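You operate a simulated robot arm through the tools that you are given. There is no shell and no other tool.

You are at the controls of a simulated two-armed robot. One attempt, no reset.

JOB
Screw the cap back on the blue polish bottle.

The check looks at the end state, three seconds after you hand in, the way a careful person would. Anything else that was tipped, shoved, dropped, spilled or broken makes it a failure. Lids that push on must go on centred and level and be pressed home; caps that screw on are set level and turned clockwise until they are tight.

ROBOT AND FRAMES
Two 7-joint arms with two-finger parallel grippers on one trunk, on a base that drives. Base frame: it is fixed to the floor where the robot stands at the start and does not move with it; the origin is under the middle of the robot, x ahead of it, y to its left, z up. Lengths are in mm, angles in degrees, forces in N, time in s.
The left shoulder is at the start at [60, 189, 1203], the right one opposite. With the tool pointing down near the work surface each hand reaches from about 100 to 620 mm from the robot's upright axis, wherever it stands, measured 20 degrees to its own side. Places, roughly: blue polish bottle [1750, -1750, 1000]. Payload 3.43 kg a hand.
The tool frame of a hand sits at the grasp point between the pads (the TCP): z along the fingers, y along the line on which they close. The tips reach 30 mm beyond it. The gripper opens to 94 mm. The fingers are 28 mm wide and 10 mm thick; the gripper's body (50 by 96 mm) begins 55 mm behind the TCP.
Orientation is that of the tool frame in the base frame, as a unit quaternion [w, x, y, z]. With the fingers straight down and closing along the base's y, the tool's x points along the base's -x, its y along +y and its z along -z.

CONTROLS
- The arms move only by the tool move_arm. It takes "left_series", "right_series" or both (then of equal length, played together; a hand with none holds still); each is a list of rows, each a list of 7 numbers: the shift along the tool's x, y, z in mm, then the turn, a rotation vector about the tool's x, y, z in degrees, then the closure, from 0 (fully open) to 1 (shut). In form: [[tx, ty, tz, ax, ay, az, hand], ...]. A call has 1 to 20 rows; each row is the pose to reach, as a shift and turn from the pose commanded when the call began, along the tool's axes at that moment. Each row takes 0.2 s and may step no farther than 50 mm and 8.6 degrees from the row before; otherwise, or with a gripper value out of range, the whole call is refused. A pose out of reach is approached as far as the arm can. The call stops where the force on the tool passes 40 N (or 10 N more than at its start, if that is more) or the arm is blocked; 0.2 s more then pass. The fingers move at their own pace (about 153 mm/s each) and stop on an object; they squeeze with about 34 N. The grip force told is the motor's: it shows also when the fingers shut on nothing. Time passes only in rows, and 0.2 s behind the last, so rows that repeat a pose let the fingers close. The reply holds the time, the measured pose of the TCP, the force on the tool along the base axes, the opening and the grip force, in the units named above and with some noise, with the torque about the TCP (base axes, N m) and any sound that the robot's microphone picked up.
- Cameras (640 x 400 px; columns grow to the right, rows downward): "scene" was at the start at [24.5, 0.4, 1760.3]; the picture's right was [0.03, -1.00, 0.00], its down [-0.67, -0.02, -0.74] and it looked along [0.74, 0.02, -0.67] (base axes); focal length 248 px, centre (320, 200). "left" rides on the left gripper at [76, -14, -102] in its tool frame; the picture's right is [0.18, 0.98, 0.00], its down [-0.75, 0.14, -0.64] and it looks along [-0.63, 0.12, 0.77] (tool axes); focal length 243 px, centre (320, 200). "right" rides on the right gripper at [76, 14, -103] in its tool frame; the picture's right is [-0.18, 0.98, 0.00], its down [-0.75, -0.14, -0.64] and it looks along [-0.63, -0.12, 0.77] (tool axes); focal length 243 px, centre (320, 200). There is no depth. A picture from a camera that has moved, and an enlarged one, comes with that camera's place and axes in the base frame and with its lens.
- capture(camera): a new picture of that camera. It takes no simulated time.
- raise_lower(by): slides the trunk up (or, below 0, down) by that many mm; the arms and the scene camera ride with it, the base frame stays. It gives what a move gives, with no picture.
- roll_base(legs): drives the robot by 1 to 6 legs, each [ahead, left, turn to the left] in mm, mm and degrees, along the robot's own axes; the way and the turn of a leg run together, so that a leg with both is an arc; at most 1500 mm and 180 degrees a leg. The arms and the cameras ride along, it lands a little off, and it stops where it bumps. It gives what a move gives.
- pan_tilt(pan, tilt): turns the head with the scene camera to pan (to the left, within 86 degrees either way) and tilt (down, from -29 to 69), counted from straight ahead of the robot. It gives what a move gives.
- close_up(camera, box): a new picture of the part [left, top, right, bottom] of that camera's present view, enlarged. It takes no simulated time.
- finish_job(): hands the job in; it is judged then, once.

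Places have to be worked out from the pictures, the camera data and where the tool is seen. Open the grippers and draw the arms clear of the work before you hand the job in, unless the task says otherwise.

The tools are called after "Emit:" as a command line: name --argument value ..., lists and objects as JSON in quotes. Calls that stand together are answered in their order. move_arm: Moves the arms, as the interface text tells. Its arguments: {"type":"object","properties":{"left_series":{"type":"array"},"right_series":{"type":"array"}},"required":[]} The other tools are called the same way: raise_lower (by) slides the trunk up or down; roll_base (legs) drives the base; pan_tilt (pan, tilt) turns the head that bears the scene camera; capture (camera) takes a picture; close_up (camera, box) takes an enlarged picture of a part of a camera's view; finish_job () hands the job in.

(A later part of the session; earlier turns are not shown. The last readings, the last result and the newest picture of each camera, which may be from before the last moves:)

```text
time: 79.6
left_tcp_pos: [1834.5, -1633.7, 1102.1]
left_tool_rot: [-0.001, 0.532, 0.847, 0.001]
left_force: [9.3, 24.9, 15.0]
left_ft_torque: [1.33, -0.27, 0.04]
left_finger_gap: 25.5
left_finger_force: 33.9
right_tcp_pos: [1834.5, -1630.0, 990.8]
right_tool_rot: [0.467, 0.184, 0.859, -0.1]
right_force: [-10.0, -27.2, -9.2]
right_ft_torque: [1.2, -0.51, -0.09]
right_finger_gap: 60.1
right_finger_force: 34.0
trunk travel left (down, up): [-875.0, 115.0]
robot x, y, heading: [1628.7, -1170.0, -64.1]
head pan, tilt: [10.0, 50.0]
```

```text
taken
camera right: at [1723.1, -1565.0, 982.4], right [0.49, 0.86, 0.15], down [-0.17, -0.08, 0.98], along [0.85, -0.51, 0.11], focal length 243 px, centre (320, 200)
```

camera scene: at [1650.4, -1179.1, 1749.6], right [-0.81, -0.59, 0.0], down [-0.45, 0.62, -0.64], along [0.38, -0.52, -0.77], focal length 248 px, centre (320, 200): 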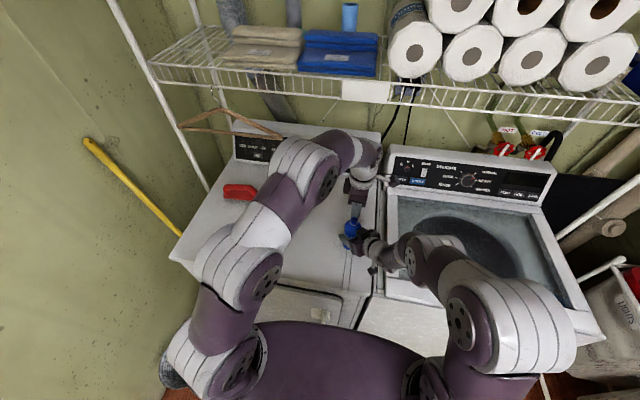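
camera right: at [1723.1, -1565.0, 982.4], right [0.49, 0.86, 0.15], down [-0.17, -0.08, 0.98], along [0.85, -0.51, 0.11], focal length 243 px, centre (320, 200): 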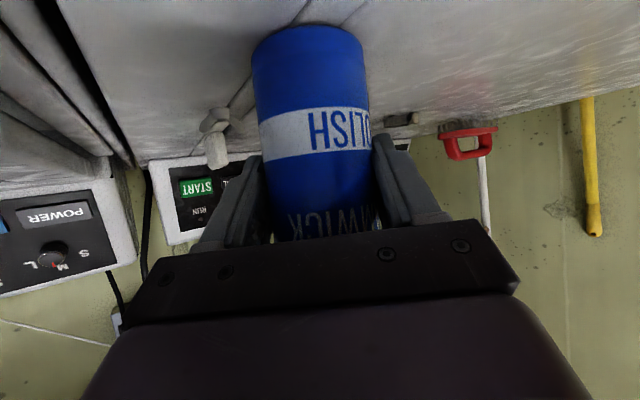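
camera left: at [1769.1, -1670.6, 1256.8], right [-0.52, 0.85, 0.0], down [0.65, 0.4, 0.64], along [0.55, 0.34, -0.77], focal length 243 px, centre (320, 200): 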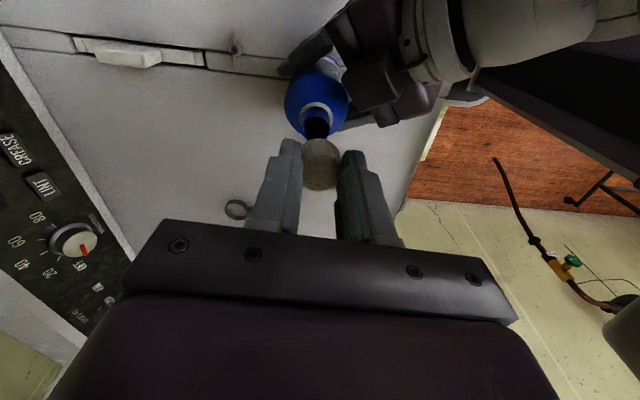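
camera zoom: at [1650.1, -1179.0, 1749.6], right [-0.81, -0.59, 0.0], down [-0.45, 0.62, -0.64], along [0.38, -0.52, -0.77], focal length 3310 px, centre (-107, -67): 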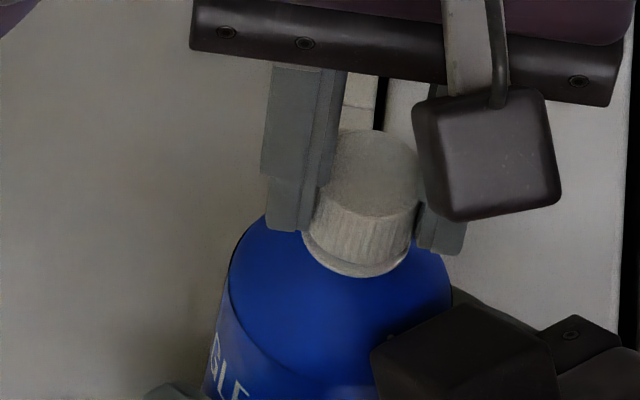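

The cap moved down onto the ring region, but ~26 N of side load built up (hand too far forward/right). I'll relieve it with [+1.4, +1.5] mm and check.

Emit:
move_arm --left_series '[[0.7, 0.8, 0, 0, 0, 0, 1], [1.4, 1.5, 0, 0, 0, 0, 1], [1.4, 1.5, 0, 0, 0, 0, 1]]'

Emit:
close_up --camera "scene" --box '[328, 205, 376, 235]'

Emit:
close_up --camera "left" --box '[272, 105, 368, 165]'

```text
time: 80.4
left_tcp_pos: [1835.3, -1633.0, 1102.4]
left_tool_rot: [-0.001, 0.531, 0.848, -0.001]
left_force: [0.3, 12.6, 6.9]
left_ft_torque: [0.68, -0.09, -0.01]
left_finger_gap: 25.4
left_finger_force: 34.7
right_tcp_pos: [1835.3, -1629.1, 990.6]
right_tool_rot: [0.466, 0.183, 0.86, -0.1]
right_force: [-1.2, -12.3, -3.6]
right_ft_torque: [0.56, 0.13, -0.03]
right_finger_gap: 60.0
right_finger_force: 34.0
trunk travel left (down, up): [-875.0, 115.0]
robot x, y, heading: [1634.2, -1167.1, -64.0]
head pan, tilt: [10.0, 50.0]
```

```text
13.33 times, centred on (352, 220) of scene
camera zoom: at [1650.4, -1179.1, 1749.6], right [-0.81, -0.59, 0.0], down [-0.45, 0.62, -0.64], along [0.38, -0.52, -0.77], focal length 3310 px, centre (-107, -67)
```

zoom: 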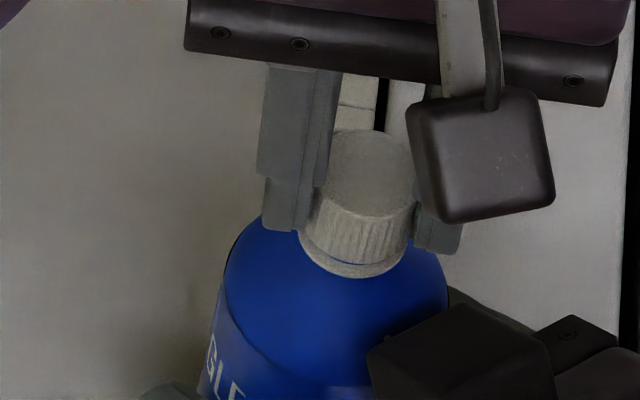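

```text
6.67 times, centred on (320, 135) of left
camera zoom: at [1787.2, -1570.3, 1203.7], right [0.8, 0.59, 0.0], down [0.46, -0.62, 0.64], along [0.38, -0.52, -0.77], focal length 1618 px, centre (320, 633)
```

zoom: 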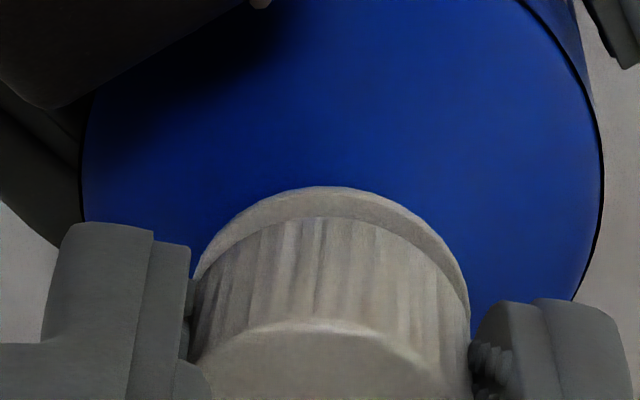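

Side force halved; the remaining ~12 N points back. Another [+1.0, +0.4] mm.

Emit:
move_arm --left_series '[[0.5, 0.2, 0, 0, 0, 0, 1], [1.0, 0.4, 0, 0, 0, 0, 1], [1.0, 0.4, 0, 0, 0, 0, 1]]'

Emit:
close_up --camera "scene" --box '[328, 205, 376, 235]'

```text
time: 81.2
left_tcp_pos: [1836.5, -1632.0, 1103.6]
left_tool_rot: [0.001, 0.532, 0.847, -0.001]
left_force: [4.4, -9.4, -0.9]
left_ft_torque: [-0.17, -0.26, -0.01]
left_finger_gap: 25.1
left_finger_force: 34.3
right_tcp_pos: [1834.1, -1628.7, 991.0]
right_tool_rot: [0.466, 0.182, 0.86, -0.099]
right_force: [-2.9, 6.9, 4.3]
right_ft_torque: [-0.93, -0.27, 0.01]
right_finger_gap: 60.1
right_finger_force: 34.0
trunk travel left (down, up): [-875.0, 115.0]
robot x, y, heading: [1628.5, -1170.7, -64.1]
head pan, tilt: [10.0, 50.0]
```

```text
13.33 times, centred on (352, 220) of scene
camera zoom: at [1650.8, -1178.8, 1749.7], right [-0.81, -0.59, 0.0], down [-0.45, 0.62, -0.64], along [0.38, -0.52, -0.77], focal length 3310 px, centre (-107, -67)
```

zoom: 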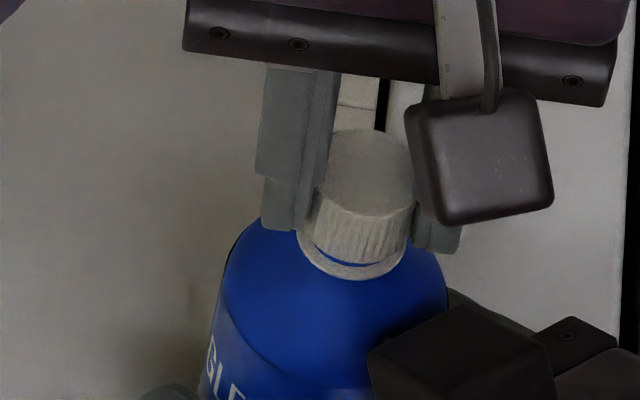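

Slight overshoot; I'll go back 0.5 mm in x and continue turning clockwise another 43°, with a light downward follow, checking loads.

Emit:
move_arm --left_series '[[-0.5, 0, 0, 0, 0, 0, 1], [-0.5, 0, 0.2, 0, 0, 8.6, 1], [-0.5, 0, 0.4, 0, 0, 17.2, 1], [-0.5, 0, 0.6, 0, 0, 25.8, 1], [-0.5, 0, 0.8, 0, 0, 34.4, 1], [-0.5, 0, 1.0, 0, 0, 43, 1], [-0.5, 0, 1.0, 0, 0, 43, 1]]'

Emit:
close_up --camera "scene" --box '[328, 205, 376, 235]'

Emit:
close_up --camera "left" --box '[272, 105, 368, 165]'

```text
time: 82.8
left_tcp_pos: [1835.3, -1630.1, 1101.7]
left_tool_rot: [0.0, 0.804, 0.594, -0.001]
left_force: [8.9, 3.2, 15.6]
left_ft_torque: [0.51, -0.57, 0.03]
left_finger_gap: 25.2
left_finger_force: 33.9
right_tcp_pos: [1833.2, -1630.3, 990.6]
right_tool_rot: [0.466, 0.184, 0.86, -0.099]
right_force: [-8.2, 0.1, -7.3]
right_ft_torque: [-0.08, -0.47, -0.06]
right_finger_gap: 59.9
right_finger_force: 34.3
trunk travel left (down, up): [-875.0, 115.0]
robot x, y, heading: [1629.9, -1164.5, -64.1]
head pan, tilt: [10.0, 50.0]
```

```text
13.33 times, centred on (352, 220) of scene
camera zoom: at [1650.7, -1177.5, 1749.7], right [-0.81, -0.59, 0.0], down [-0.45, 0.62, -0.64], along [0.38, -0.52, -0.77], focal length 3310 px, centre (-107, -67)
```

zoom: 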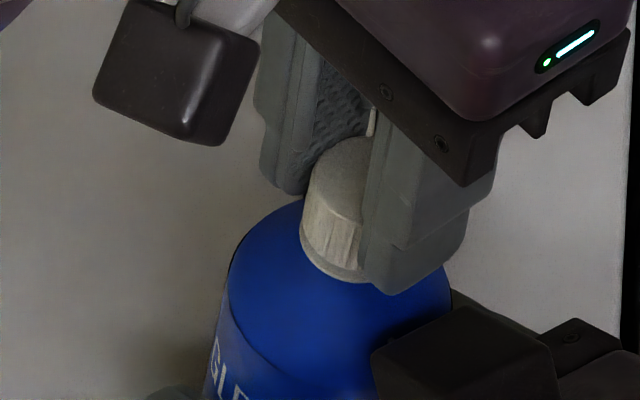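

```text
6.67 times, centred on (320, 135) of left
camera zoom: at [1842.4, -1553.8, 1202.6], right [0.99, -0.12, 0.0], down [-0.09, -0.76, 0.64], along [-0.07, -0.64, -0.77], focal length 1618 px, centre (320, 633)
```

zoom: 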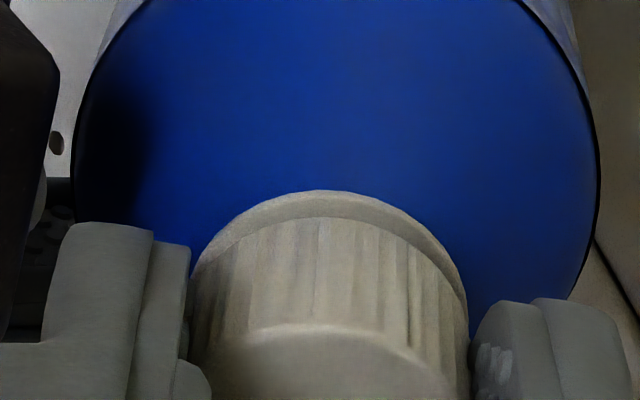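

The cap keeps going down slightly with no twisting resistance yet. I'll relieve ~0.5 mm of side load and continue another 43° clockwise.

Emit:
move_arm --left_series '[[0.4, 0.6, 0, 0, 0, 0, 1], [0.4, 0.6, 0, 0, 0, 8.6, 1], [0.4, 0.6, 0.1, 0, 0, 17.2, 1], [0.4, 0.6, 0.2, 0, 0, 25.8, 1], [0.4, 0.6, 0.3, 0, 0, 34.4, 1], [0.4, 0.6, 0.4, 0, 0, 43, 1], [0.4, 0.6, 0.4, 0, 0, 43, 1]]'

Emit:
close_up --camera "left" --box '[272, 105, 368, 165]'

```text
time: 84.4
left_tcp_pos: [1836.2, -1632.5, 1100.7]
left_tool_rot: [0.001, 0.966, 0.258, 0.001]
left_force: [7.8, 1.9, 13.4]
left_ft_torque: [0.28, -0.54, -0.02]
left_finger_gap: 25.2
left_finger_force: 34.3
right_tcp_pos: [1834.2, -1629.7, 990.5]
right_tool_rot: [0.467, 0.183, 0.86, -0.099]
right_force: [-8.4, -2.6, -9.5]
right_ft_torque: [-0.01, -0.1, -0.02]
right_finger_gap: 59.6
right_finger_force: 33.7
trunk travel left (down, up): [-875.0, 115.0]
robot x, y, heading: [1629.5, -1166.6, -64.0]
head pan, tilt: [10.0, 50.0]
```

```text
6.67 times, centred on (320, 135) of left
camera zoom: at [1893.6, -1581.8, 1201.9], right [0.65, -0.76, 0.0], down [-0.58, -0.5, 0.64], along [-0.49, -0.42, -0.77], focal length 1618 px, centre (320, 633)
```

zoom: 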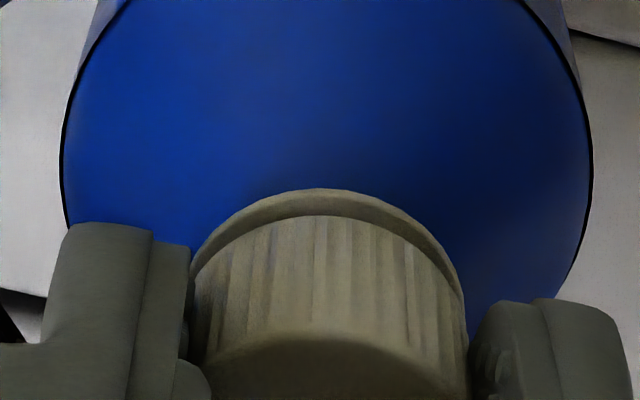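

Descending steadily (~0.7 mm per 43°). I'll relieve the side load, release, and rotate back for another stroke.

Emit:
move_arm --left_series '[[0.6, 0.2, -0.8, 0, 0, 0, 1], [0.6, 0.2, -0.8, 0, 0, 0, 1], [0.6, 0.2, -0.8, 0, 0, 0, 0.6], [0.6, 0.2, -0.8, 0, 0, 0, 0.45], [0.6, 0.2, -0.8, 0, 0, 0, 0.45]]'

Emit:
close_up --camera "left" --box '[256, 110, 384, 190]'

Emit:
move_arm --left_series '[[0, 0, 0, 0, 0, -8.6, 0.45], [0, 0, 0, 0, 0, -17.2, 0.45], [0, 0, 0, 0, 0, -25.8, 0.45], [0, 0, 0, 0, 0, -34.4, 0.45], [0, 0, 0, 0, 0, -43, 0.45], [0, 0, 0, 0, 0, -51.6, 0.45], [0, 0, 0, 0, 0, -60.2, 0.45], [0, 0, 0, 0, 0, -68.8, 0.45], [0, 0, 0, 0, 0, -77.4, 0.45], [0, 0, 0, 0, 0, -86, 0.45], [0, 0, 0, 0, 0, -86, 0.45]]'

Emit:
close_up --camera "left" --box '[256, 110, 384, 190]'

Emit:
close_up --camera "scene" --box '[328, 205, 376, 235]'

```text
time: 85.6
left_tcp_pos: [1836.4, -1631.9, 1102.2]
left_tool_rot: [-0.001, 0.966, 0.258, 0.001]
left_force: [0.4, -0.8, -0.5]
left_ft_torque: [0.03, 0.02, 0.0]
left_finger_gap: 51.7
left_finger_force: 0.0
right_tcp_pos: [1832.8, -1630.8, 990.4]
right_tool_rot: [0.466, 0.183, 0.86, -0.1]
right_force: [0.5, 0.6, -1.5]
right_ft_torque: [0.03, -0.01, 0.0]
right_finger_gap: 59.9
right_finger_force: 33.8
trunk travel left (down, up): [-875.0, 115.0]
robot x, y, heading: [1631.8, -1168.4, -64.0]
head pan, tilt: [10.0, 50.0]
```

```text
5.00 times, centred on (320, 150) of left
camera zoom: at [1893.8, -1580.9, 1202.7], right [0.65, -0.76, 0.0], down [-0.58, -0.5, 0.64], along [-0.49, -0.42, -0.77], focal length 1213 px, centre (320, 450)
```

zoom: 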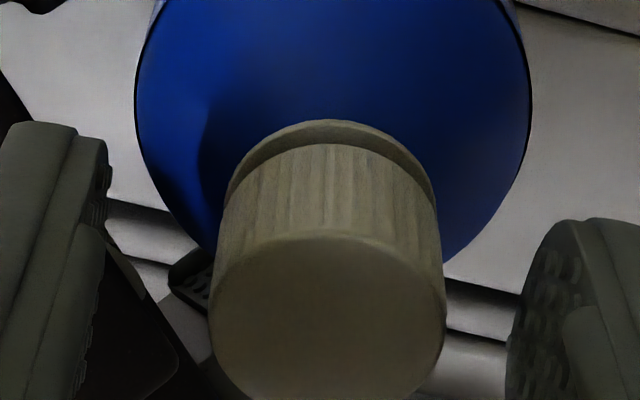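

```text
time: 88.0
left_tcp_pos: [1838.3, -1631.8, 1102.6]
left_tool_rot: [-0.001, 0.53, 0.848, 0.001]
left_force: [0.1, 0.5, 0.0]
left_ft_torque: [0.0, 0.0, -0.01]
left_finger_gap: 51.5
left_finger_force: 0.1
right_tcp_pos: [1834.0, -1630.5, 991.8]
right_tool_rot: [0.467, 0.183, 0.859, -0.099]
right_force: [-1.0, 0.2, -2.9]
right_ft_torque: [0.01, 0.03, 0.01]
right_finger_gap: 59.6
right_finger_force: 34.3
trunk travel left (down, up): [-875.0, 115.0]
robot x, y, heading: [1631.5, -1167.8, -64.1]
head pan, tilt: [10.0, 50.0]
```

```text
5.00 times, centred on (320, 150) of left
camera zoom: at [1788.9, -1568.6, 1203.3], right [0.8, 0.6, 0.0], down [0.46, -0.62, 0.64], along [0.38, -0.51, -0.77], focal length 1213 px, centre (320, 450)
```

zoom: 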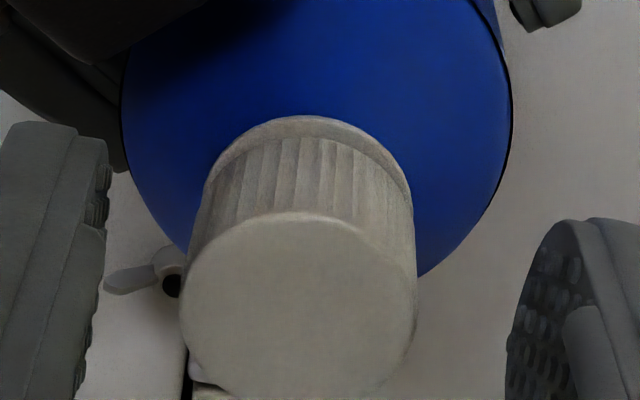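

```text
13.33 times, centred on (352, 220) of scene
camera zoom: at [1650.8, -1179.4, 1749.6], right [-0.81, -0.59, 0.0], down [-0.45, 0.62, -0.64], along [0.38, -0.52, -0.77], focal length 3310 px, centre (-107, -67)
```

zoom: 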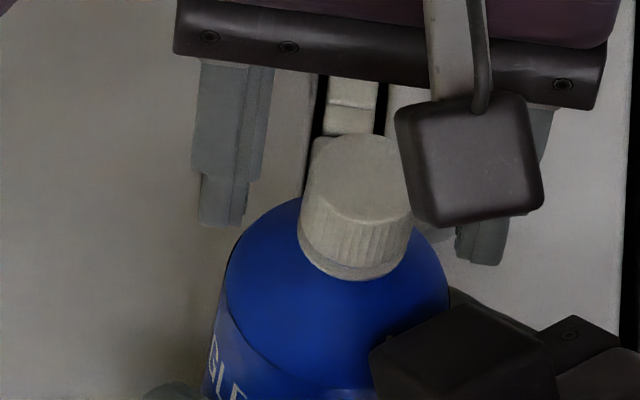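

The cap is now down near the ring with no blue showing. I'll recentre, rotate back to −86° and regrip for a tightening stroke.

Emit:
move_arm --left_series '[[0.8, -1.8, 0, 0, 0, 0, 0.45], [0.8, -1.8, 0, 0, 0, -8.6, 0.45], [0.8, -1.8, 0, 0, 0, -17.2, 0.45], [0.8, -1.8, 0, 0, 0, -25.8, 0.45], [0.8, -1.8, 0, 0, 0, -34.4, 0.45], [0.8, -1.8, 0, 0, 0, -43, 0.45], [0.8, -1.8, 0, 0, 0, -51.6, 0.45], [0.8, -1.8, 0, 0, 0, -60.2, 0.45], [0.8, -1.8, 0, 0, 0, -68.8, 0.45], [0.8, -1.8, 0, 0, 0, -77.4, 0.45], [0.8, -1.8, 0, 0, 0, -86, 0.45], [0.8, -1.8, 0, 0, 0, -86, 0.45]]'

Emit:
close_up --camera "left" --box '[256, 110, 384, 190]'

Emit:
capture --camera "left"

```text
time: 90.6
left_tcp_pos: [1835.1, -1631.5, 1101.8]
left_tool_rot: [0.0, -0.191, 0.982, 0.002]
left_force: [-0.2, 0.2, 0.3]
left_ft_torque: [-0.04, -0.05, 0.02]
left_finger_gap: 51.9
left_finger_force: 0.0
right_tcp_pos: [1834.7, -1630.5, 990.4]
right_tool_rot: [0.467, 0.184, 0.859, -0.1]
right_force: [-0.3, 0.5, -2.8]
right_ft_torque: [0.0, 0.0, 0.0]
right_finger_gap: 59.9
right_finger_force: 34.2
trunk travel left (down, up): [-875.0, 115.0]
robot x, y, heading: [1625.1, -1166.6, -64.0]
head pan, tilt: [10.0, 50.0]
```

```text
5.00 times, centred on (320, 150) of left
camera zoom: at [1767.8, -1673.1, 1201.9], right [-0.54, 0.84, 0.0], down [0.65, 0.41, 0.64], along [0.54, 0.35, -0.77], focal length 1213 px, centre (320, 450)
```

zoom: 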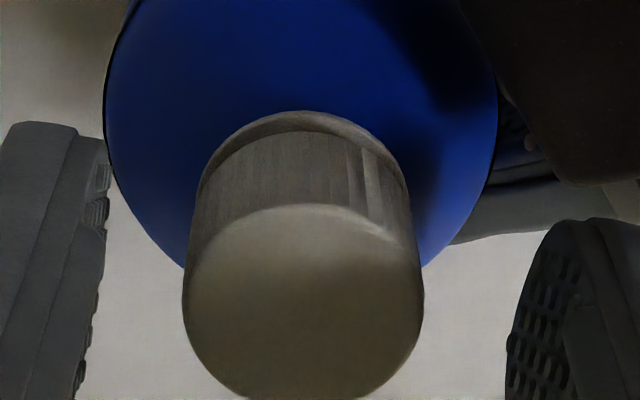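

```text
taken
camera left: at [1767.8, -1673.1, 1201.9], right [-0.54, 0.84, 0.0], down [0.65, 0.41, 0.64], along [0.54, 0.35, -0.77], focal length 243 px, centre (320, 200)
```

left: 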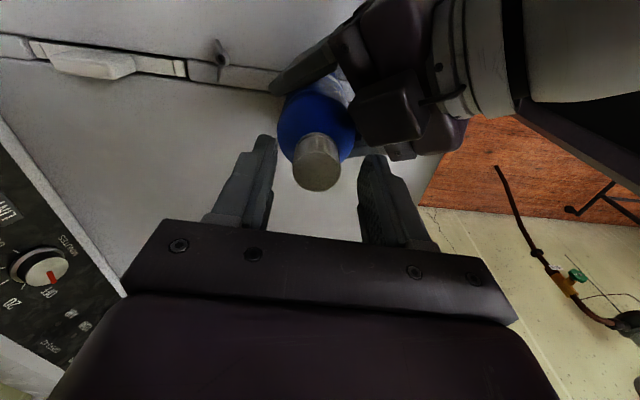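

Correcting [+1.5, −1.2] mm and regripping for the next clockwise stroke.

Emit:
move_arm --left_series '[[1.5, -1.2, 0, 0, 0, 0, 0.45], [1.5, -1.2, 0, 0, 0, 0, 0.45], [1.5, -1.2, 0, 0, 0, 0, 0.6], [1.5, -1.2, 0, 0, 0, 0, 0.7], [1.5, -1.2, 0, 0, 0, 0, 1], [1.5, -1.2, 0, 0, 0, 0, 1]]'

```text
time: 92.0
left_tcp_pos: [1835.4, -1634.3, 1102.3]
left_tool_rot: [0.0, -0.19, 0.982, 0.0]
left_force: [1.2, -1.1, -0.1]
left_ft_torque: [-0.07, -0.02, 0.03]
left_finger_gap: 25.3
left_finger_force: 33.8
right_tcp_pos: [1834.1, -1629.4, 990.4]
right_tool_rot: [0.466, 0.184, 0.86, -0.099]
right_force: [-0.3, 1.7, -1.0]
right_ft_torque: [-0.19, -0.06, 0.02]
right_finger_gap: 60.0
right_finger_force: 33.9
trunk travel left (down, up): [-875.0, 115.0]
robot x, y, heading: [1630.6, -1166.7, -64.0]
head pan, tilt: [10.0, 50.0]
```

Gripped with almost no side load. Turning clockwise 43° and checking loads.

Emit:
move_arm --left_series '[[0, 0, 0.2, 0, 0, 8.6, 1], [0, 0, 0.3, 0, 0, 17.2, 1], [0, 0, 0.4, 0, 0, 25.8, 1], [0, 0, 0.5, 0, 0, 34.4, 1], [0, 0, 0.6, 0, 0, 43, 1], [0, 0, 0.6, 0, 0, 43, 1]]'

Emit:
close_up --camera "left" --box '[272, 105, 368, 165]'

```text
time: 93.4
left_tcp_pos: [1834.4, -1633.3, 1100.2]
left_tool_rot: [-0.001, 0.185, 0.983, 0.001]
left_force: [9.5, 8.7, 0.7]
left_ft_torque: [0.51, -0.25, 0.06]
left_finger_gap: 25.4
left_finger_force: 34.9
right_tcp_pos: [1834.4, -1630.6, 991.3]
right_tool_rot: [0.466, 0.184, 0.86, -0.1]
right_force: [-9.6, -8.5, -4.1]
right_ft_torque: [0.42, -0.76, -0.07]
right_finger_gap: 59.7
right_finger_force: 34.5
trunk travel left (down, up): [-875.0, 115.0]
robot x, y, heading: [1628.3, -1168.7, -64.1]
head pan, tilt: [10.0, 50.0]
```

```text
6.67 times, centred on (320, 135) of left
camera zoom: at [1755.6, -1618.9, 1201.8], right [0.18, 0.98, 0.0], down [0.75, -0.14, 0.64], along [0.63, -0.12, -0.77], focal length 1618 px, centre (320, 633)
```

zoom: 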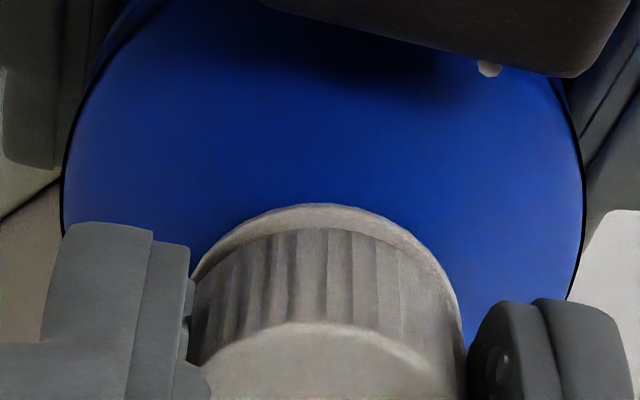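

Gap to the ring is shrinking. I relieve the side load ([−0.4, +0.9] mm) and turn another 43°.

Emit:
move_arm --left_series '[[-0.4, 0.9, 0, 0, 0, 0, 1], [-0.4, 0.9, 0.1, 0, 0, 8.6, 1], [-0.4, 0.9, 0.2, 0, 0, 17.2, 1], [-0.4, 0.9, 0.3, 0, 0, 25.8, 1], [-0.4, 0.9, 0.4, 0, 0, 34.4, 1], [-0.4, 0.9, 0.5, 0, 0, 43, 1], [-0.4, 0.9, 0.5, 0, 0, 43, 1]]'

Emit:
close_up --camera "left" --box '[272, 105, 368, 165]'

Emit:
close_up --camera "scene" --box '[328, 205, 376, 235]'

```text
time: 95.0
left_tcp_pos: [1834.7, -1632.4, 1100.5]
left_tool_rot: [-0.002, 0.532, 0.847, 0.001]
left_force: [3.3, 20.1, 4.6]
left_ft_torque: [1.17, -0.08, 0.06]
left_finger_gap: 25.4
left_finger_force: 34.0
right_tcp_pos: [1834.4, -1629.5, 990.6]
right_tool_rot: [0.467, 0.184, 0.859, -0.101]
right_force: [-3.7, -21.4, -8.4]
right_ft_torque: [1.14, -0.3, -0.05]
right_finger_gap: 59.5
right_finger_force: 34.4
trunk travel left (down, up): [-875.0, 115.0]
robot x, y, heading: [1632.3, -1170.1, -64.0]
head pan, tilt: [10.0, 50.0]
```

```text
6.67 times, centred on (320, 135) of left
camera zoom: at [1786.8, -1570.2, 1201.5], right [0.81, 0.59, 0.0], down [0.46, -0.62, 0.64], along [0.38, -0.51, -0.77], focal length 1618 px, centre (320, 633)
```

zoom: 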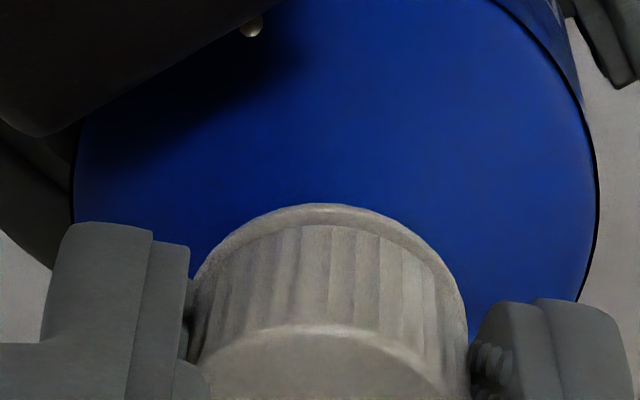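

```text
13.33 times, centred on (352, 220) of scene
camera zoom: at [1650.8, -1179.4, 1749.6], right [-0.81, -0.59, 0.0], down [-0.45, 0.62, -0.64], along [0.38, -0.52, -0.77], focal length 3310 px, centre (-107, -67)
```

zoom: 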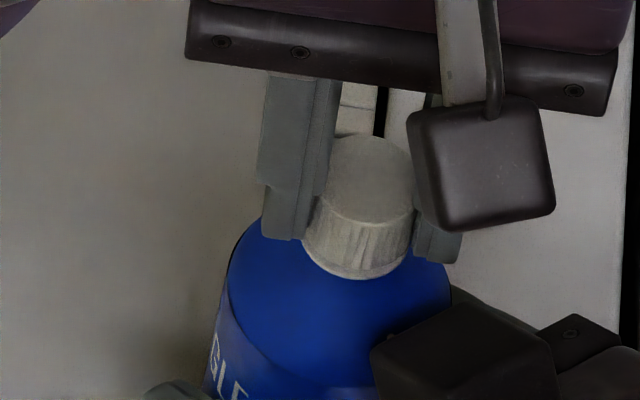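

Very near the ring now. Relieve the side load ([+1.1, +0.8] mm) and turn a further 43°.

Emit:
move_arm --left_series '[[0.6, 0.4, 0, 0, 0, 0, 1], [1.1, 0.8, 0, 0, 0, 0, 1], [1.1, 0.8, 0.1, 0, 0, 8.6, 1], [1.1, 0.8, 0.2, 0, 0, 17.2, 1], [1.1, 0.8, 0.3, 0, 0, 25.8, 1], [1.1, 0.8, 0.4, 0, 0, 34.4, 1], [1.1, 0.8, 0.5, 0, 0, 43, 1], [1.1, 0.8, 0.5, 0, 0, 43, 1]]'

Emit:
close_up --camera "left" --box '[272, 105, 368, 165]'

```text
time: 96.8
left_tcp_pos: [1835.7, -1631.3, 1100.6]
left_tool_rot: [0.001, 0.805, 0.593, -0.001]
left_force: [15.3, 2.2, -0.2]
left_ft_torque: [0.19, -0.72, 0.48]
left_finger_gap: 25.4
left_finger_force: 34.3
right_tcp_pos: [1833.7, -1631.0, 991.8]
right_tool_rot: [0.467, 0.183, 0.859, -0.1]
right_force: [-14.8, -4.4, 3.5]
right_ft_torque: [-0.19, -0.9, -0.45]
right_finger_gap: 59.6
right_finger_force: 33.8
trunk travel left (down, up): [-875.0, 115.0]
robot x, y, heading: [1631.1, -1164.5, -63.9]
head pan, tilt: [10.0, 50.0]
```

```text
6.67 times, centred on (320, 135) of left
camera zoom: at [1842.4, -1554.1, 1201.6], right [0.99, -0.12, 0.0], down [-0.09, -0.76, 0.64], along [-0.07, -0.64, -0.77], focal length 1618 px, centre (320, 633)
```

zoom: 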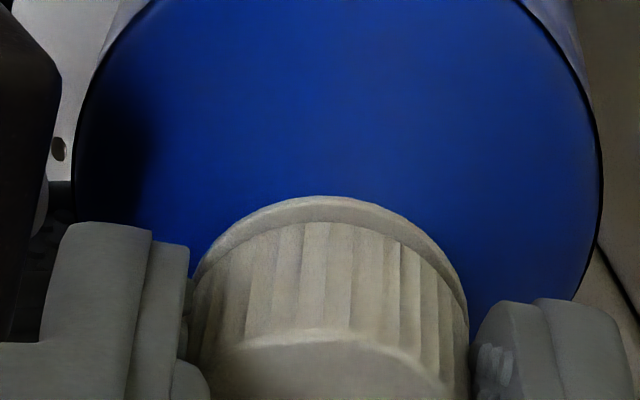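

Twisting resistance appears: 0.48 N·m on the cap with matching reaction at the bottle — it's tightening. I'll relieve the side load and turn a bit further to make it firm.

Emit:
move_arm --left_series '[[0.2, 0.5, 0, 0, 0, 0, 1], [0.4, 0.9, 0, 0, 0, 0, 1], [0.4, 0.9, 0, 0, 0, 8.6, 1], [0.4, 0.9, 0, 0, 0, 17.2, 1], [0.4, 0.9, 0, 0, 0, 17.2, 1]]'

Emit:
close_up --camera "left" --box '[272, 105, 368, 165]'

Emit:
capture --camera "right"

```text
time: 98.0
left_tcp_pos: [1836.9, -1630.6, 1100.7]
left_tool_rot: [-0.001, 0.885, 0.467, 0.0]
left_force: [18.1, -0.7, 0.8]
left_ft_torque: [0.01, -0.78, 0.39]
left_finger_gap: 25.3
left_finger_force: 34.1
right_tcp_pos: [1833.9, -1629.9, 990.8]
right_tool_rot: [0.466, 0.184, 0.859, -0.101]
right_force: [-19.5, -1.3, 5.3]
right_ft_torque: [-0.26, -1.04, -0.41]
right_finger_gap: 59.8
right_finger_force: 34.4
trunk travel left (down, up): [-875.0, 115.0]
robot x, y, heading: [1627.0, -1168.7, -64.2]
head pan, tilt: [10.0, 50.0]
```

```text
6.67 times, centred on (320, 135) of left
camera zoom: at [1864.5, -1559.8, 1201.6], right [0.92, -0.4, 0.0], down [-0.31, -0.7, 0.64], along [-0.26, -0.59, -0.77], focal length 1618 px, centre (320, 633)
```

zoom: 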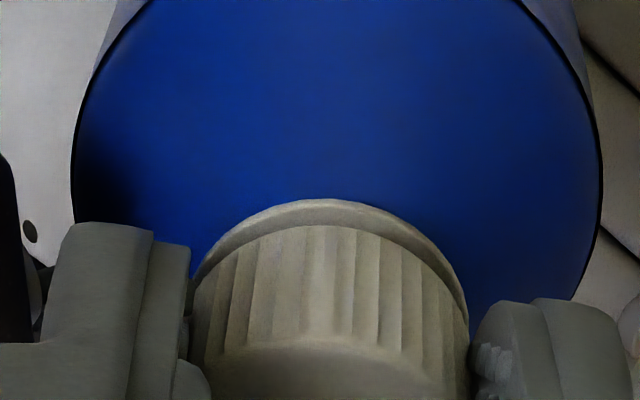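

```text
taken
camera right: at [1723.1, -1564.5, 982.3], right [0.49, 0.86, 0.15], down [-0.17, -0.08, 0.98], along [0.85, -0.51, 0.11], focal length 243 px, centre (320, 200)
```

right: 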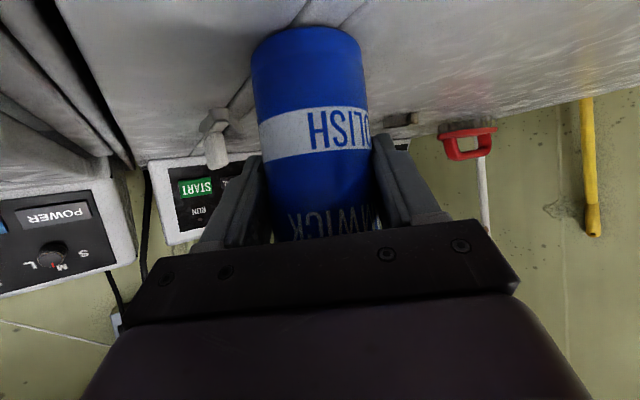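

Torque holds at ~0.4 N·m. To tell whether the cap still turns or slips in the fingers, I take a tight close-up, then relieve side load and turn 17° more and compare.

Emit:
close_up --camera "left" --box '[296, 130, 344, 160]'

Emit:
move_arm --left_series '[[0.4, 0.6, 0, 0, 0, 0, 1], [0.8, 1.2, 0, 0, 0, 0, 1], [0.8, 1.2, 0, 0, 0, 8.6, 1], [0.8, 1.2, 0, 0, 0, 17.2, 1], [0.8, 1.2, 0, 0, 0, 17.2, 1]]'

Emit:
close_up --camera "left" --box '[296, 130, 344, 160]'

```text
13.33 times, centred on (320, 145) of left
camera zoom: at [1864.5, -1559.8, 1201.6], right [0.92, -0.4, 0.0], down [-0.31, -0.7, 0.64], along [-0.26, -0.59, -0.77], focal length 3235 px, centre (320, 933)
```

zoom: 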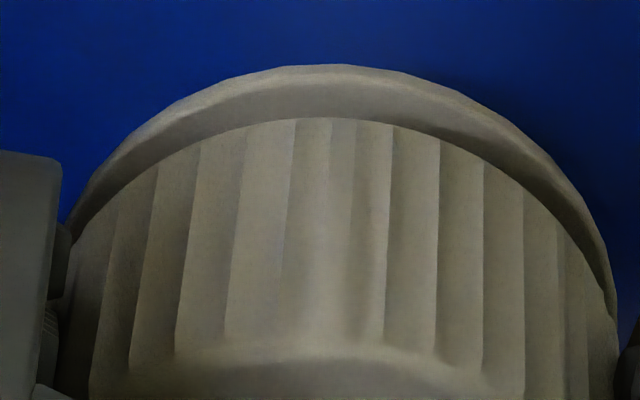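

```text
time: 99.2
left_tcp_pos: [1837.1, -1629.8, 1100.0]
left_tool_rot: [0.0, 0.944, 0.329, 0.001]
left_force: [6.5, -2.0, 0.2]
left_ft_torque: [-0.08, -0.29, 0.46]
left_finger_gap: 25.0
left_finger_force: 33.8
right_tcp_pos: [1833.6, -1629.8, 990.8]
right_tool_rot: [0.467, 0.183, 0.859, -0.1]
right_force: [-8.0, 2.4, 1.2]
right_ft_torque: [-0.2, -0.14, -0.4]
right_finger_gap: 59.5
right_finger_force: 34.5
trunk travel left (down, up): [-875.0, 115.0]
robot x, y, heading: [1632.3, -1167.1, -64.1]
head pan, tilt: [10.0, 50.0]
```

```text
13.33 times, centred on (320, 145) of left
camera zoom: at [1885.1, -1572.3, 1201.6], right [0.75, -0.66, 0.0], down [-0.5, -0.58, 0.64], along [-0.42, -0.48, -0.77], focal length 3235 px, centre (320, 933)
```

zoom: 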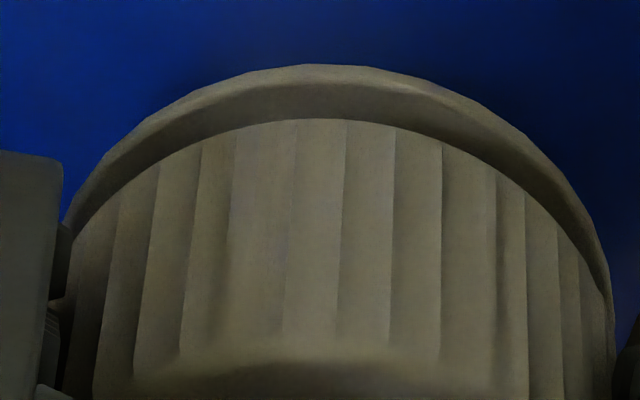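

The knurl pattern shifted relative to the fingers: the fingers now slip on a cap that no longer turns — it's tight at ~0.46 N·m, with almost no side load. I'll release and lift the left hand straight up to inspect.

Emit:
move_arm --left_series '[[0, 0, 0, 0, 0, 0, 0.7], [0, 0, 0, 0, 0, 0, 0.4], [0, 0, 0, 0, 0, 0, 0.3], [0, 0, -15, 0, 0, 0, 0.3], [0, 0, -45, 0, 0, 0, 0.3], [0, 0, -80, 0, 0, 0, 0.3], [0, 0, -80, 0, 0, 0, 0.3]]'

Emit:
capture --camera "left"

Emit:
close_up --camera "scene" --box '[328, 205, 376, 235]'

```text
time: 100.8
left_tcp_pos: [1836.7, -1627.6, 1177.6]
left_tool_rot: [-0.001, 0.944, 0.329, -0.001]
left_force: [-0.8, -0.4, -0.6]
left_ft_torque: [0.0, -0.04, -0.01]
left_finger_gap: 65.9
left_finger_force: 0.2
left hand out of reach, approached as far as the arm can: row 6, 7
right_tcp_pos: [1834.2, -1630.1, 990.5]
right_tool_rot: [0.467, 0.184, 0.859, -0.1]
right_force: [-0.2, -1.8, -1.5]
right_ft_torque: [-0.03, 0.08, 0.01]
right_finger_gap: 59.6
right_finger_force: 34.0
trunk travel left (down, up): [-875.0, 115.0]
robot x, y, heading: [1627.8, -1168.4, -64.0]
head pan, tilt: [10.0, 50.0]
```

```text
taken
camera left: at [1885.3, -1568.5, 1278.3], right [0.76, -0.65, 0.0], down [-0.5, -0.58, 0.64], along [-0.42, -0.48, -0.77], focal length 243 px, centre (320, 200)
```

left: 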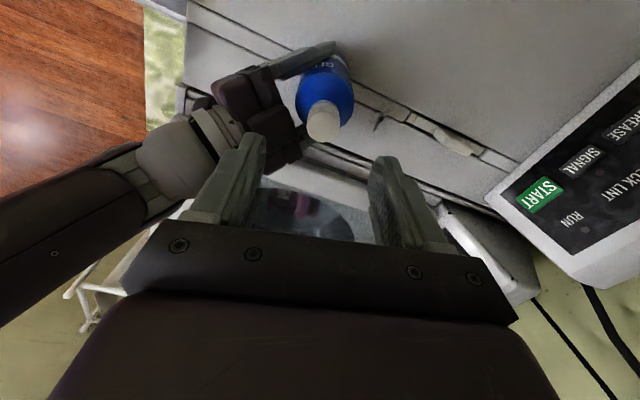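

```text
13.33 times, centred on (352, 220) of scene
camera zoom: at [1650.8, -1179.1, 1749.6], right [-0.81, -0.59, 0.0], down [-0.45, 0.62, -0.64], along [0.38, -0.52, -0.77], focal length 3310 px, centre (-107, -67)
```

zoom: 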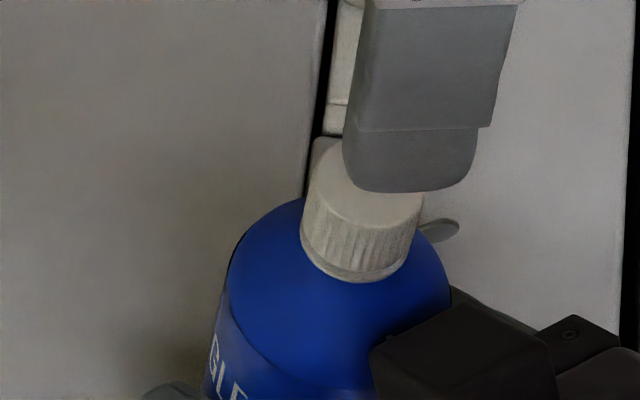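

The cap looks seated and level against the ring. I'll turn the left hand back to its natural yaw and then move it off to the left, then inspect before releasing the bottle.

Emit:
move_arm --left_series '[[0, 0, 5, 0, 0, -8.6, 0.3], [0, 0, 5, 0, 0, -17.2, 0.3], [0, 0, 5, 0, 0, -25.8, 0.3], [0, 0, 5, 0, 0, -34.4, 0.3], [0, 0, 5, 0, 0, -43, 0.3], [0, 0, 5, 0, 0, -51.6, 0.3], [0, 0, 5, 0, 0, -60.2, 0.3], [0, 0, 5, 0, 0, -68.8, 0.3], [0, 0, 5, 0, 0, -77.4, 0.3]]'

Emit:
move_arm --left_series '[[0, 40, 0, 0, 0, 0, 0.3], [0, 80, 0, 0, 0, 0, 0.3], [5, 120, -10, 0, 0, 0, 0.3], [10, 160, -20, 0, 0, 0, 0.3], [15, 200, -30, 0, 0, 0, 0.3], [20, 240, -30, 0, 0, 0, 0.3]]'

Emit:
close_up --camera "scene" --box '[320, 200, 384, 240]'

Emit:
capture --camera "scene"

Emit:
capture --camera "left"

```text
time: 102.8
left_tcp_pos: [1838.3, -1627.0, 1172.2]
left_tool_rot: [0.0, 0.53, 0.848, 0.0]
left_force: [0.4, 0.8, 0.0]
left_ft_torque: [0.0, -0.01, 0.0]
left_finger_gap: 65.7
left_finger_force: 0.0
right_tcp_pos: [1834.9, -1630.3, 990.7]
right_tool_rot: [0.466, 0.184, 0.86, -0.1]
right_force: [1.2, 0.4, -0.2]
right_ft_torque: [0.0, 0.01, 0.03]
right_finger_gap: 59.9
right_finger_force: 34.4
trunk travel left (down, up): [-875.0, 115.0]
robot x, y, heading: [1630.4, -1170.6, -63.8]
head pan, tilt: [10.0, 50.0]
```

```text
time: 104.2
left_tcp_pos: [2045.7, -1505.2, 1198.4]
left_tool_rot: [-0.002, 0.53, 0.848, 0.0]
left_force: [-0.3, 0.6, 0.1]
left_ft_torque: [-0.02, -0.01, 0.02]
left_finger_gap: 66.0
left_finger_force: 0.1
right_tcp_pos: [1834.9, -1630.0, 991.1]
right_tool_rot: [0.466, 0.184, 0.86, -0.1]
right_force: [0.3, 0.9, -0.8]
right_ft_torque: [0.03, 0.06, 0.0]
right_finger_gap: 60.0
right_finger_force: 34.0
trunk travel left (down, up): [-875.0, 115.0]
robot x, y, heading: [1629.2, -1168.3, -64.2]
head pan, tilt: [10.0, 50.0]
```

```text
10.00 times, centred on (352, 220) of scene
camera zoom: at [1652.2, -1178.2, 1749.6], right [-0.81, -0.59, 0.0], down [-0.45, 0.62, -0.64], along [0.38, -0.52, -0.77], focal length 2483 px, centre (0, 0)
```

zoom: 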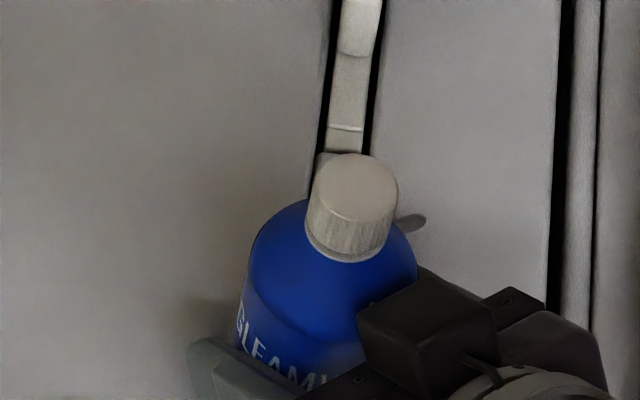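

```text
taken
camera scene: at [1652.2, -1178.2, 1749.6], right [-0.81, -0.59, 0.0], down [-0.45, 0.62, -0.64], along [0.38, -0.52, -0.77], focal length 248 px, centre (320, 200)
```

scene: 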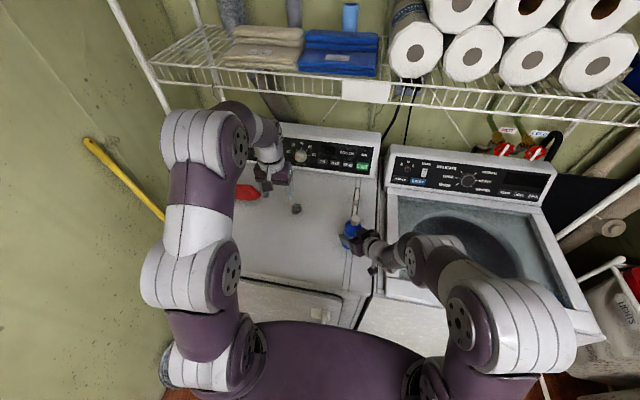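

```text
taken
camera left: at [1997.7, -1442.2, 1299.3], right [0.8, 0.59, 0.0], down [0.46, -0.62, 0.64], along [0.38, -0.52, -0.77], focal length 243 px, centre (320, 200)
```

left: 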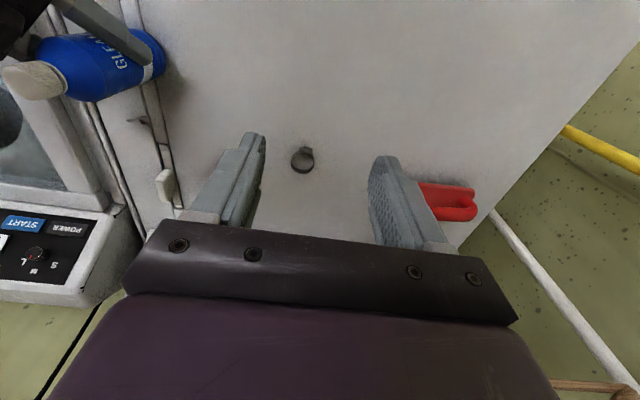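

The cap is on; the left camera has a side view. Enlarging it to check seat and levelness.

Emit:
close_up --camera "left" --box '[0, 30, 112, 105]'

Emit:
close_up --camera "scene" --box '[340, 210, 372, 230]'

```text
5.33 times, centred on (56, 68) of left
camera zoom: at [1997.7, -1442.2, 1299.3], right [0.8, 0.59, 0.0], down [0.46, -0.62, 0.64], along [0.38, -0.52, -0.77], focal length 1294 px, centre (1728, 907)
```

zoom: 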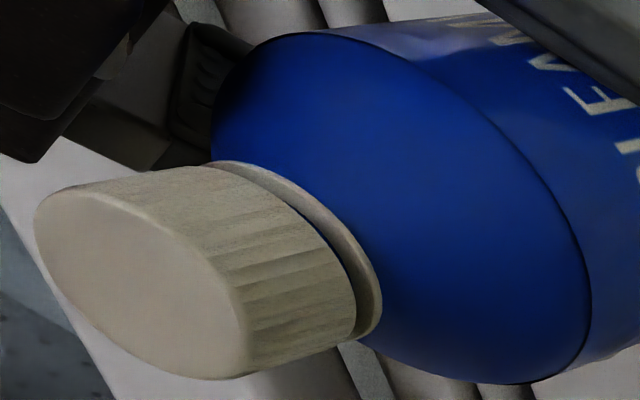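

```text
16.00 times, centred on (356, 220) of scene
camera zoom: at [1652.2, -1178.2, 1749.6], right [-0.81, -0.59, 0.0], down [-0.45, 0.62, -0.64], along [0.38, -0.52, -0.77], focal length 3972 px, centre (-256, -120)
```

zoom: 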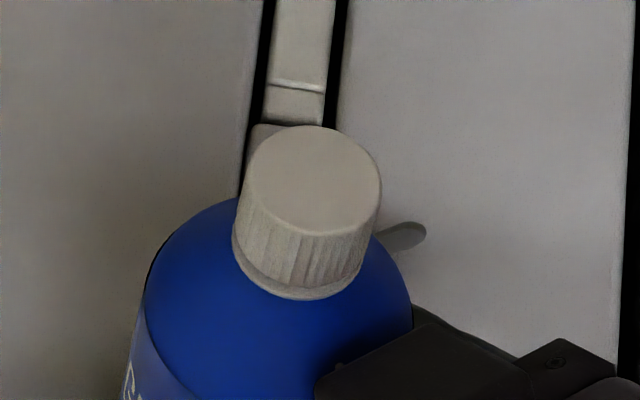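

The cap is level, concentric and down against the ring with only a hairline visible, and it no longer turned under full finger grip. Now I release the bottle gently and back the right hand straight out.

Emit:
move_arm --right_series '[[0, 0, 0, 0, 0, 0, 0.34], [0, 0, 0, 0, 0, 0, 0.25], [0, 0, 0, 0, 0, 0, 0.1], [0, 0, 0, 0, 0, 0, 0], [0, 0, 0, 0, 0, 0, 0]]'

Emit:
capture --camera "right"

Emit:
close_up --camera "scene" --box '[320, 200, 384, 240]'

```text
time: 105.4
left_tcp_pos: [2044.9, -1505.6, 1199.4]
left_tool_rot: [0.0, 0.531, 0.847, 0.0]
left_force: [-0.7, -0.3, 0.1]
left_ft_torque: [0.0, 0.0, 0.0]
left_finger_gap: 65.9
left_finger_force: 0.0
right_tcp_pos: [1835.2, -1629.5, 991.1]
right_tool_rot: [0.467, 0.183, 0.859, -0.099]
right_force: [-0.1, 0.7, -0.2]
right_ft_torque: [0.04, -0.04, -0.01]
right_finger_gap: 94.1
right_finger_force: 0.1
trunk travel left (down, up): [-875.0, 115.0]
robot x, y, heading: [1635.4, -1164.7, -64.1]
head pan, tilt: [10.0, 50.0]
```

```text
taken
camera right: at [1723.7, -1564.8, 982.3], right [0.49, 0.86, 0.15], down [-0.17, -0.08, 0.98], along [0.85, -0.51, 0.11], focal length 243 px, centre (320, 200)
```

right: 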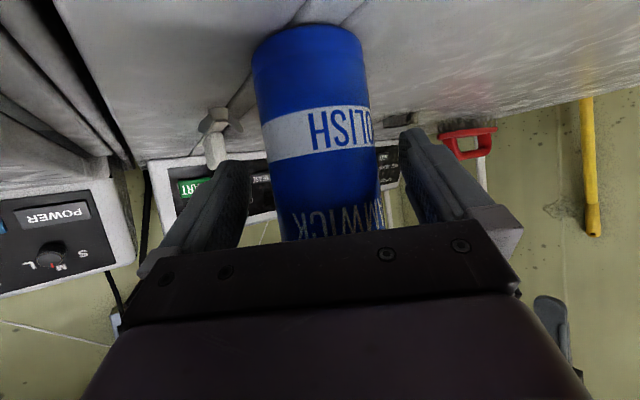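

```text
10.00 times, centred on (352, 220) of scene
camera zoom: at [1650.8, -1179.0, 1749.6], right [-0.81, -0.59, 0.0], down [-0.45, 0.62, -0.64], along [0.38, -0.52, -0.77], focal length 2483 px, centre (0, 0)
```

zoom: 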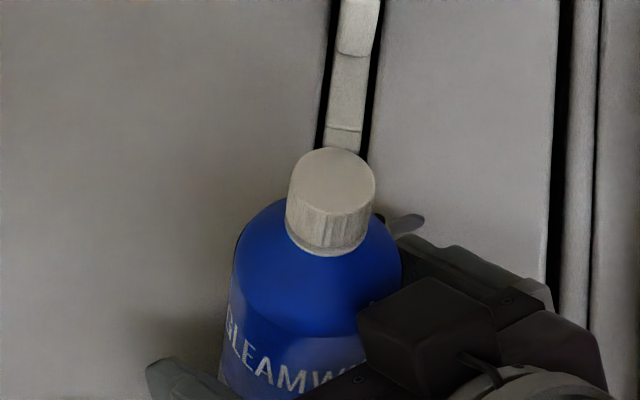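

The bottle settled upright on the dryer. Clearances on both sides look fine, so I retract the right hand straight back along its axis.

Emit:
move_arm --right_series '[[0, 0, -20, 0, 0, 0, 0], [0, 0, -45, 0, 0, 0, 0], [0, 0, -75, 0, 0, 0, 0], [0, 0, -105, 0, 0, 0, 0], [0, 0, -130, 0, 0, 0, 0]]'

Emit:
capture --camera "right"

Emit:
close_up --camera "scene" --box '[320, 200, 384, 240]'

Emit:
close_up --camera "left" --box '[0, 20, 160, 120]'

```text
time: 106.6
left_tcp_pos: [2044.5, -1503.2, 1198.3]
left_tool_rot: [0.0, 0.53, 0.848, 0.0]
left_force: [-0.4, -0.7, -0.7]
left_ft_torque: [0.01, 0.03, -0.03]
left_finger_gap: 65.6
left_finger_force: 0.0
right_tcp_pos: [1734.1, -1585.8, 1061.8]
right_tool_rot: [0.467, 0.184, 0.859, -0.1]
right_force: [0.1, 0.0, 0.8]
right_ft_torque: [-0.02, -0.03, 0.02]
right_finger_gap: 94.2
right_finger_force: 0.0
trunk travel left (down, up): [-875.0, 115.0]
robot x, y, heading: [1627.8, -1170.8, -64.2]
head pan, tilt: [10.0, 50.0]
```

```text
taken
camera right: at [1624.2, -1520.4, 1053.8], right [0.49, 0.86, 0.15], down [-0.17, -0.08, 0.98], along [0.85, -0.51, 0.11], focal length 243 px, centre (320, 200)
```

right: 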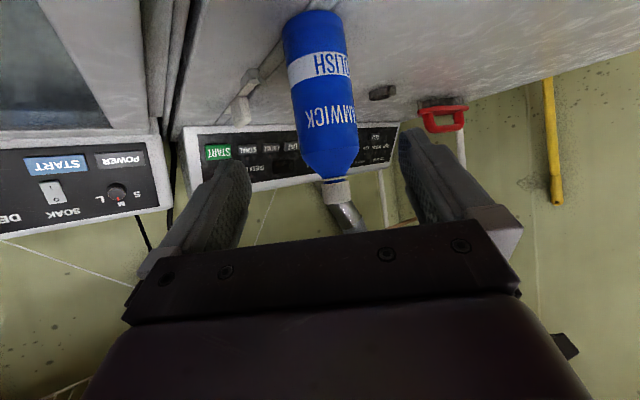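

```text
10.00 times, centred on (352, 220) of scene
camera zoom: at [1649.9, -1178.1, 1749.6], right [-0.81, -0.59, 0.0], down [-0.45, 0.62, -0.64], along [0.38, -0.52, -0.77], focal length 2483 px, centre (0, 0)
```

zoom: 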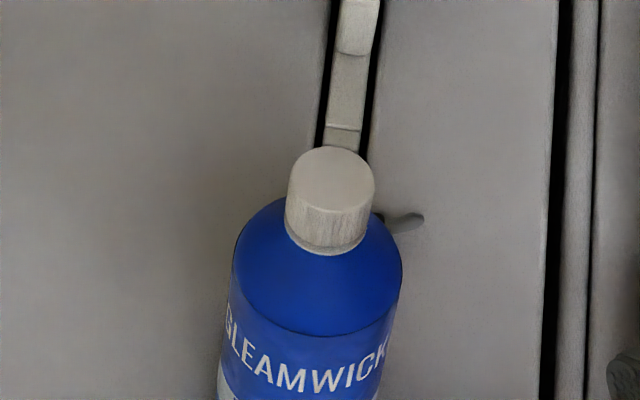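

```text
4.00 times, centred on (80, 70) of left
camera zoom: at [1995.8, -1442.4, 1299.7], right [0.8, 0.59, 0.0], down [0.46, -0.62, 0.64], along [0.38, -0.52, -0.77], focal length 970 px, centre (1280, 720)
```

zoom: 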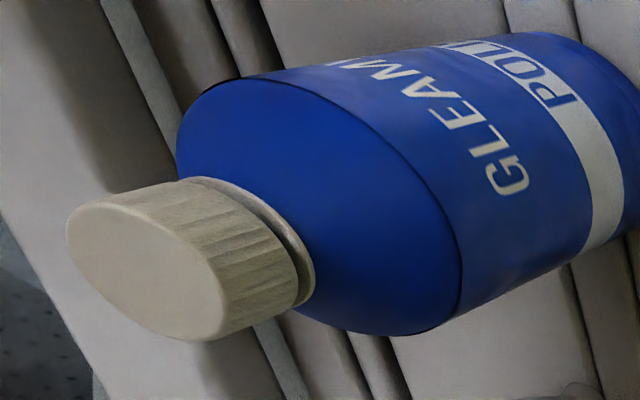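

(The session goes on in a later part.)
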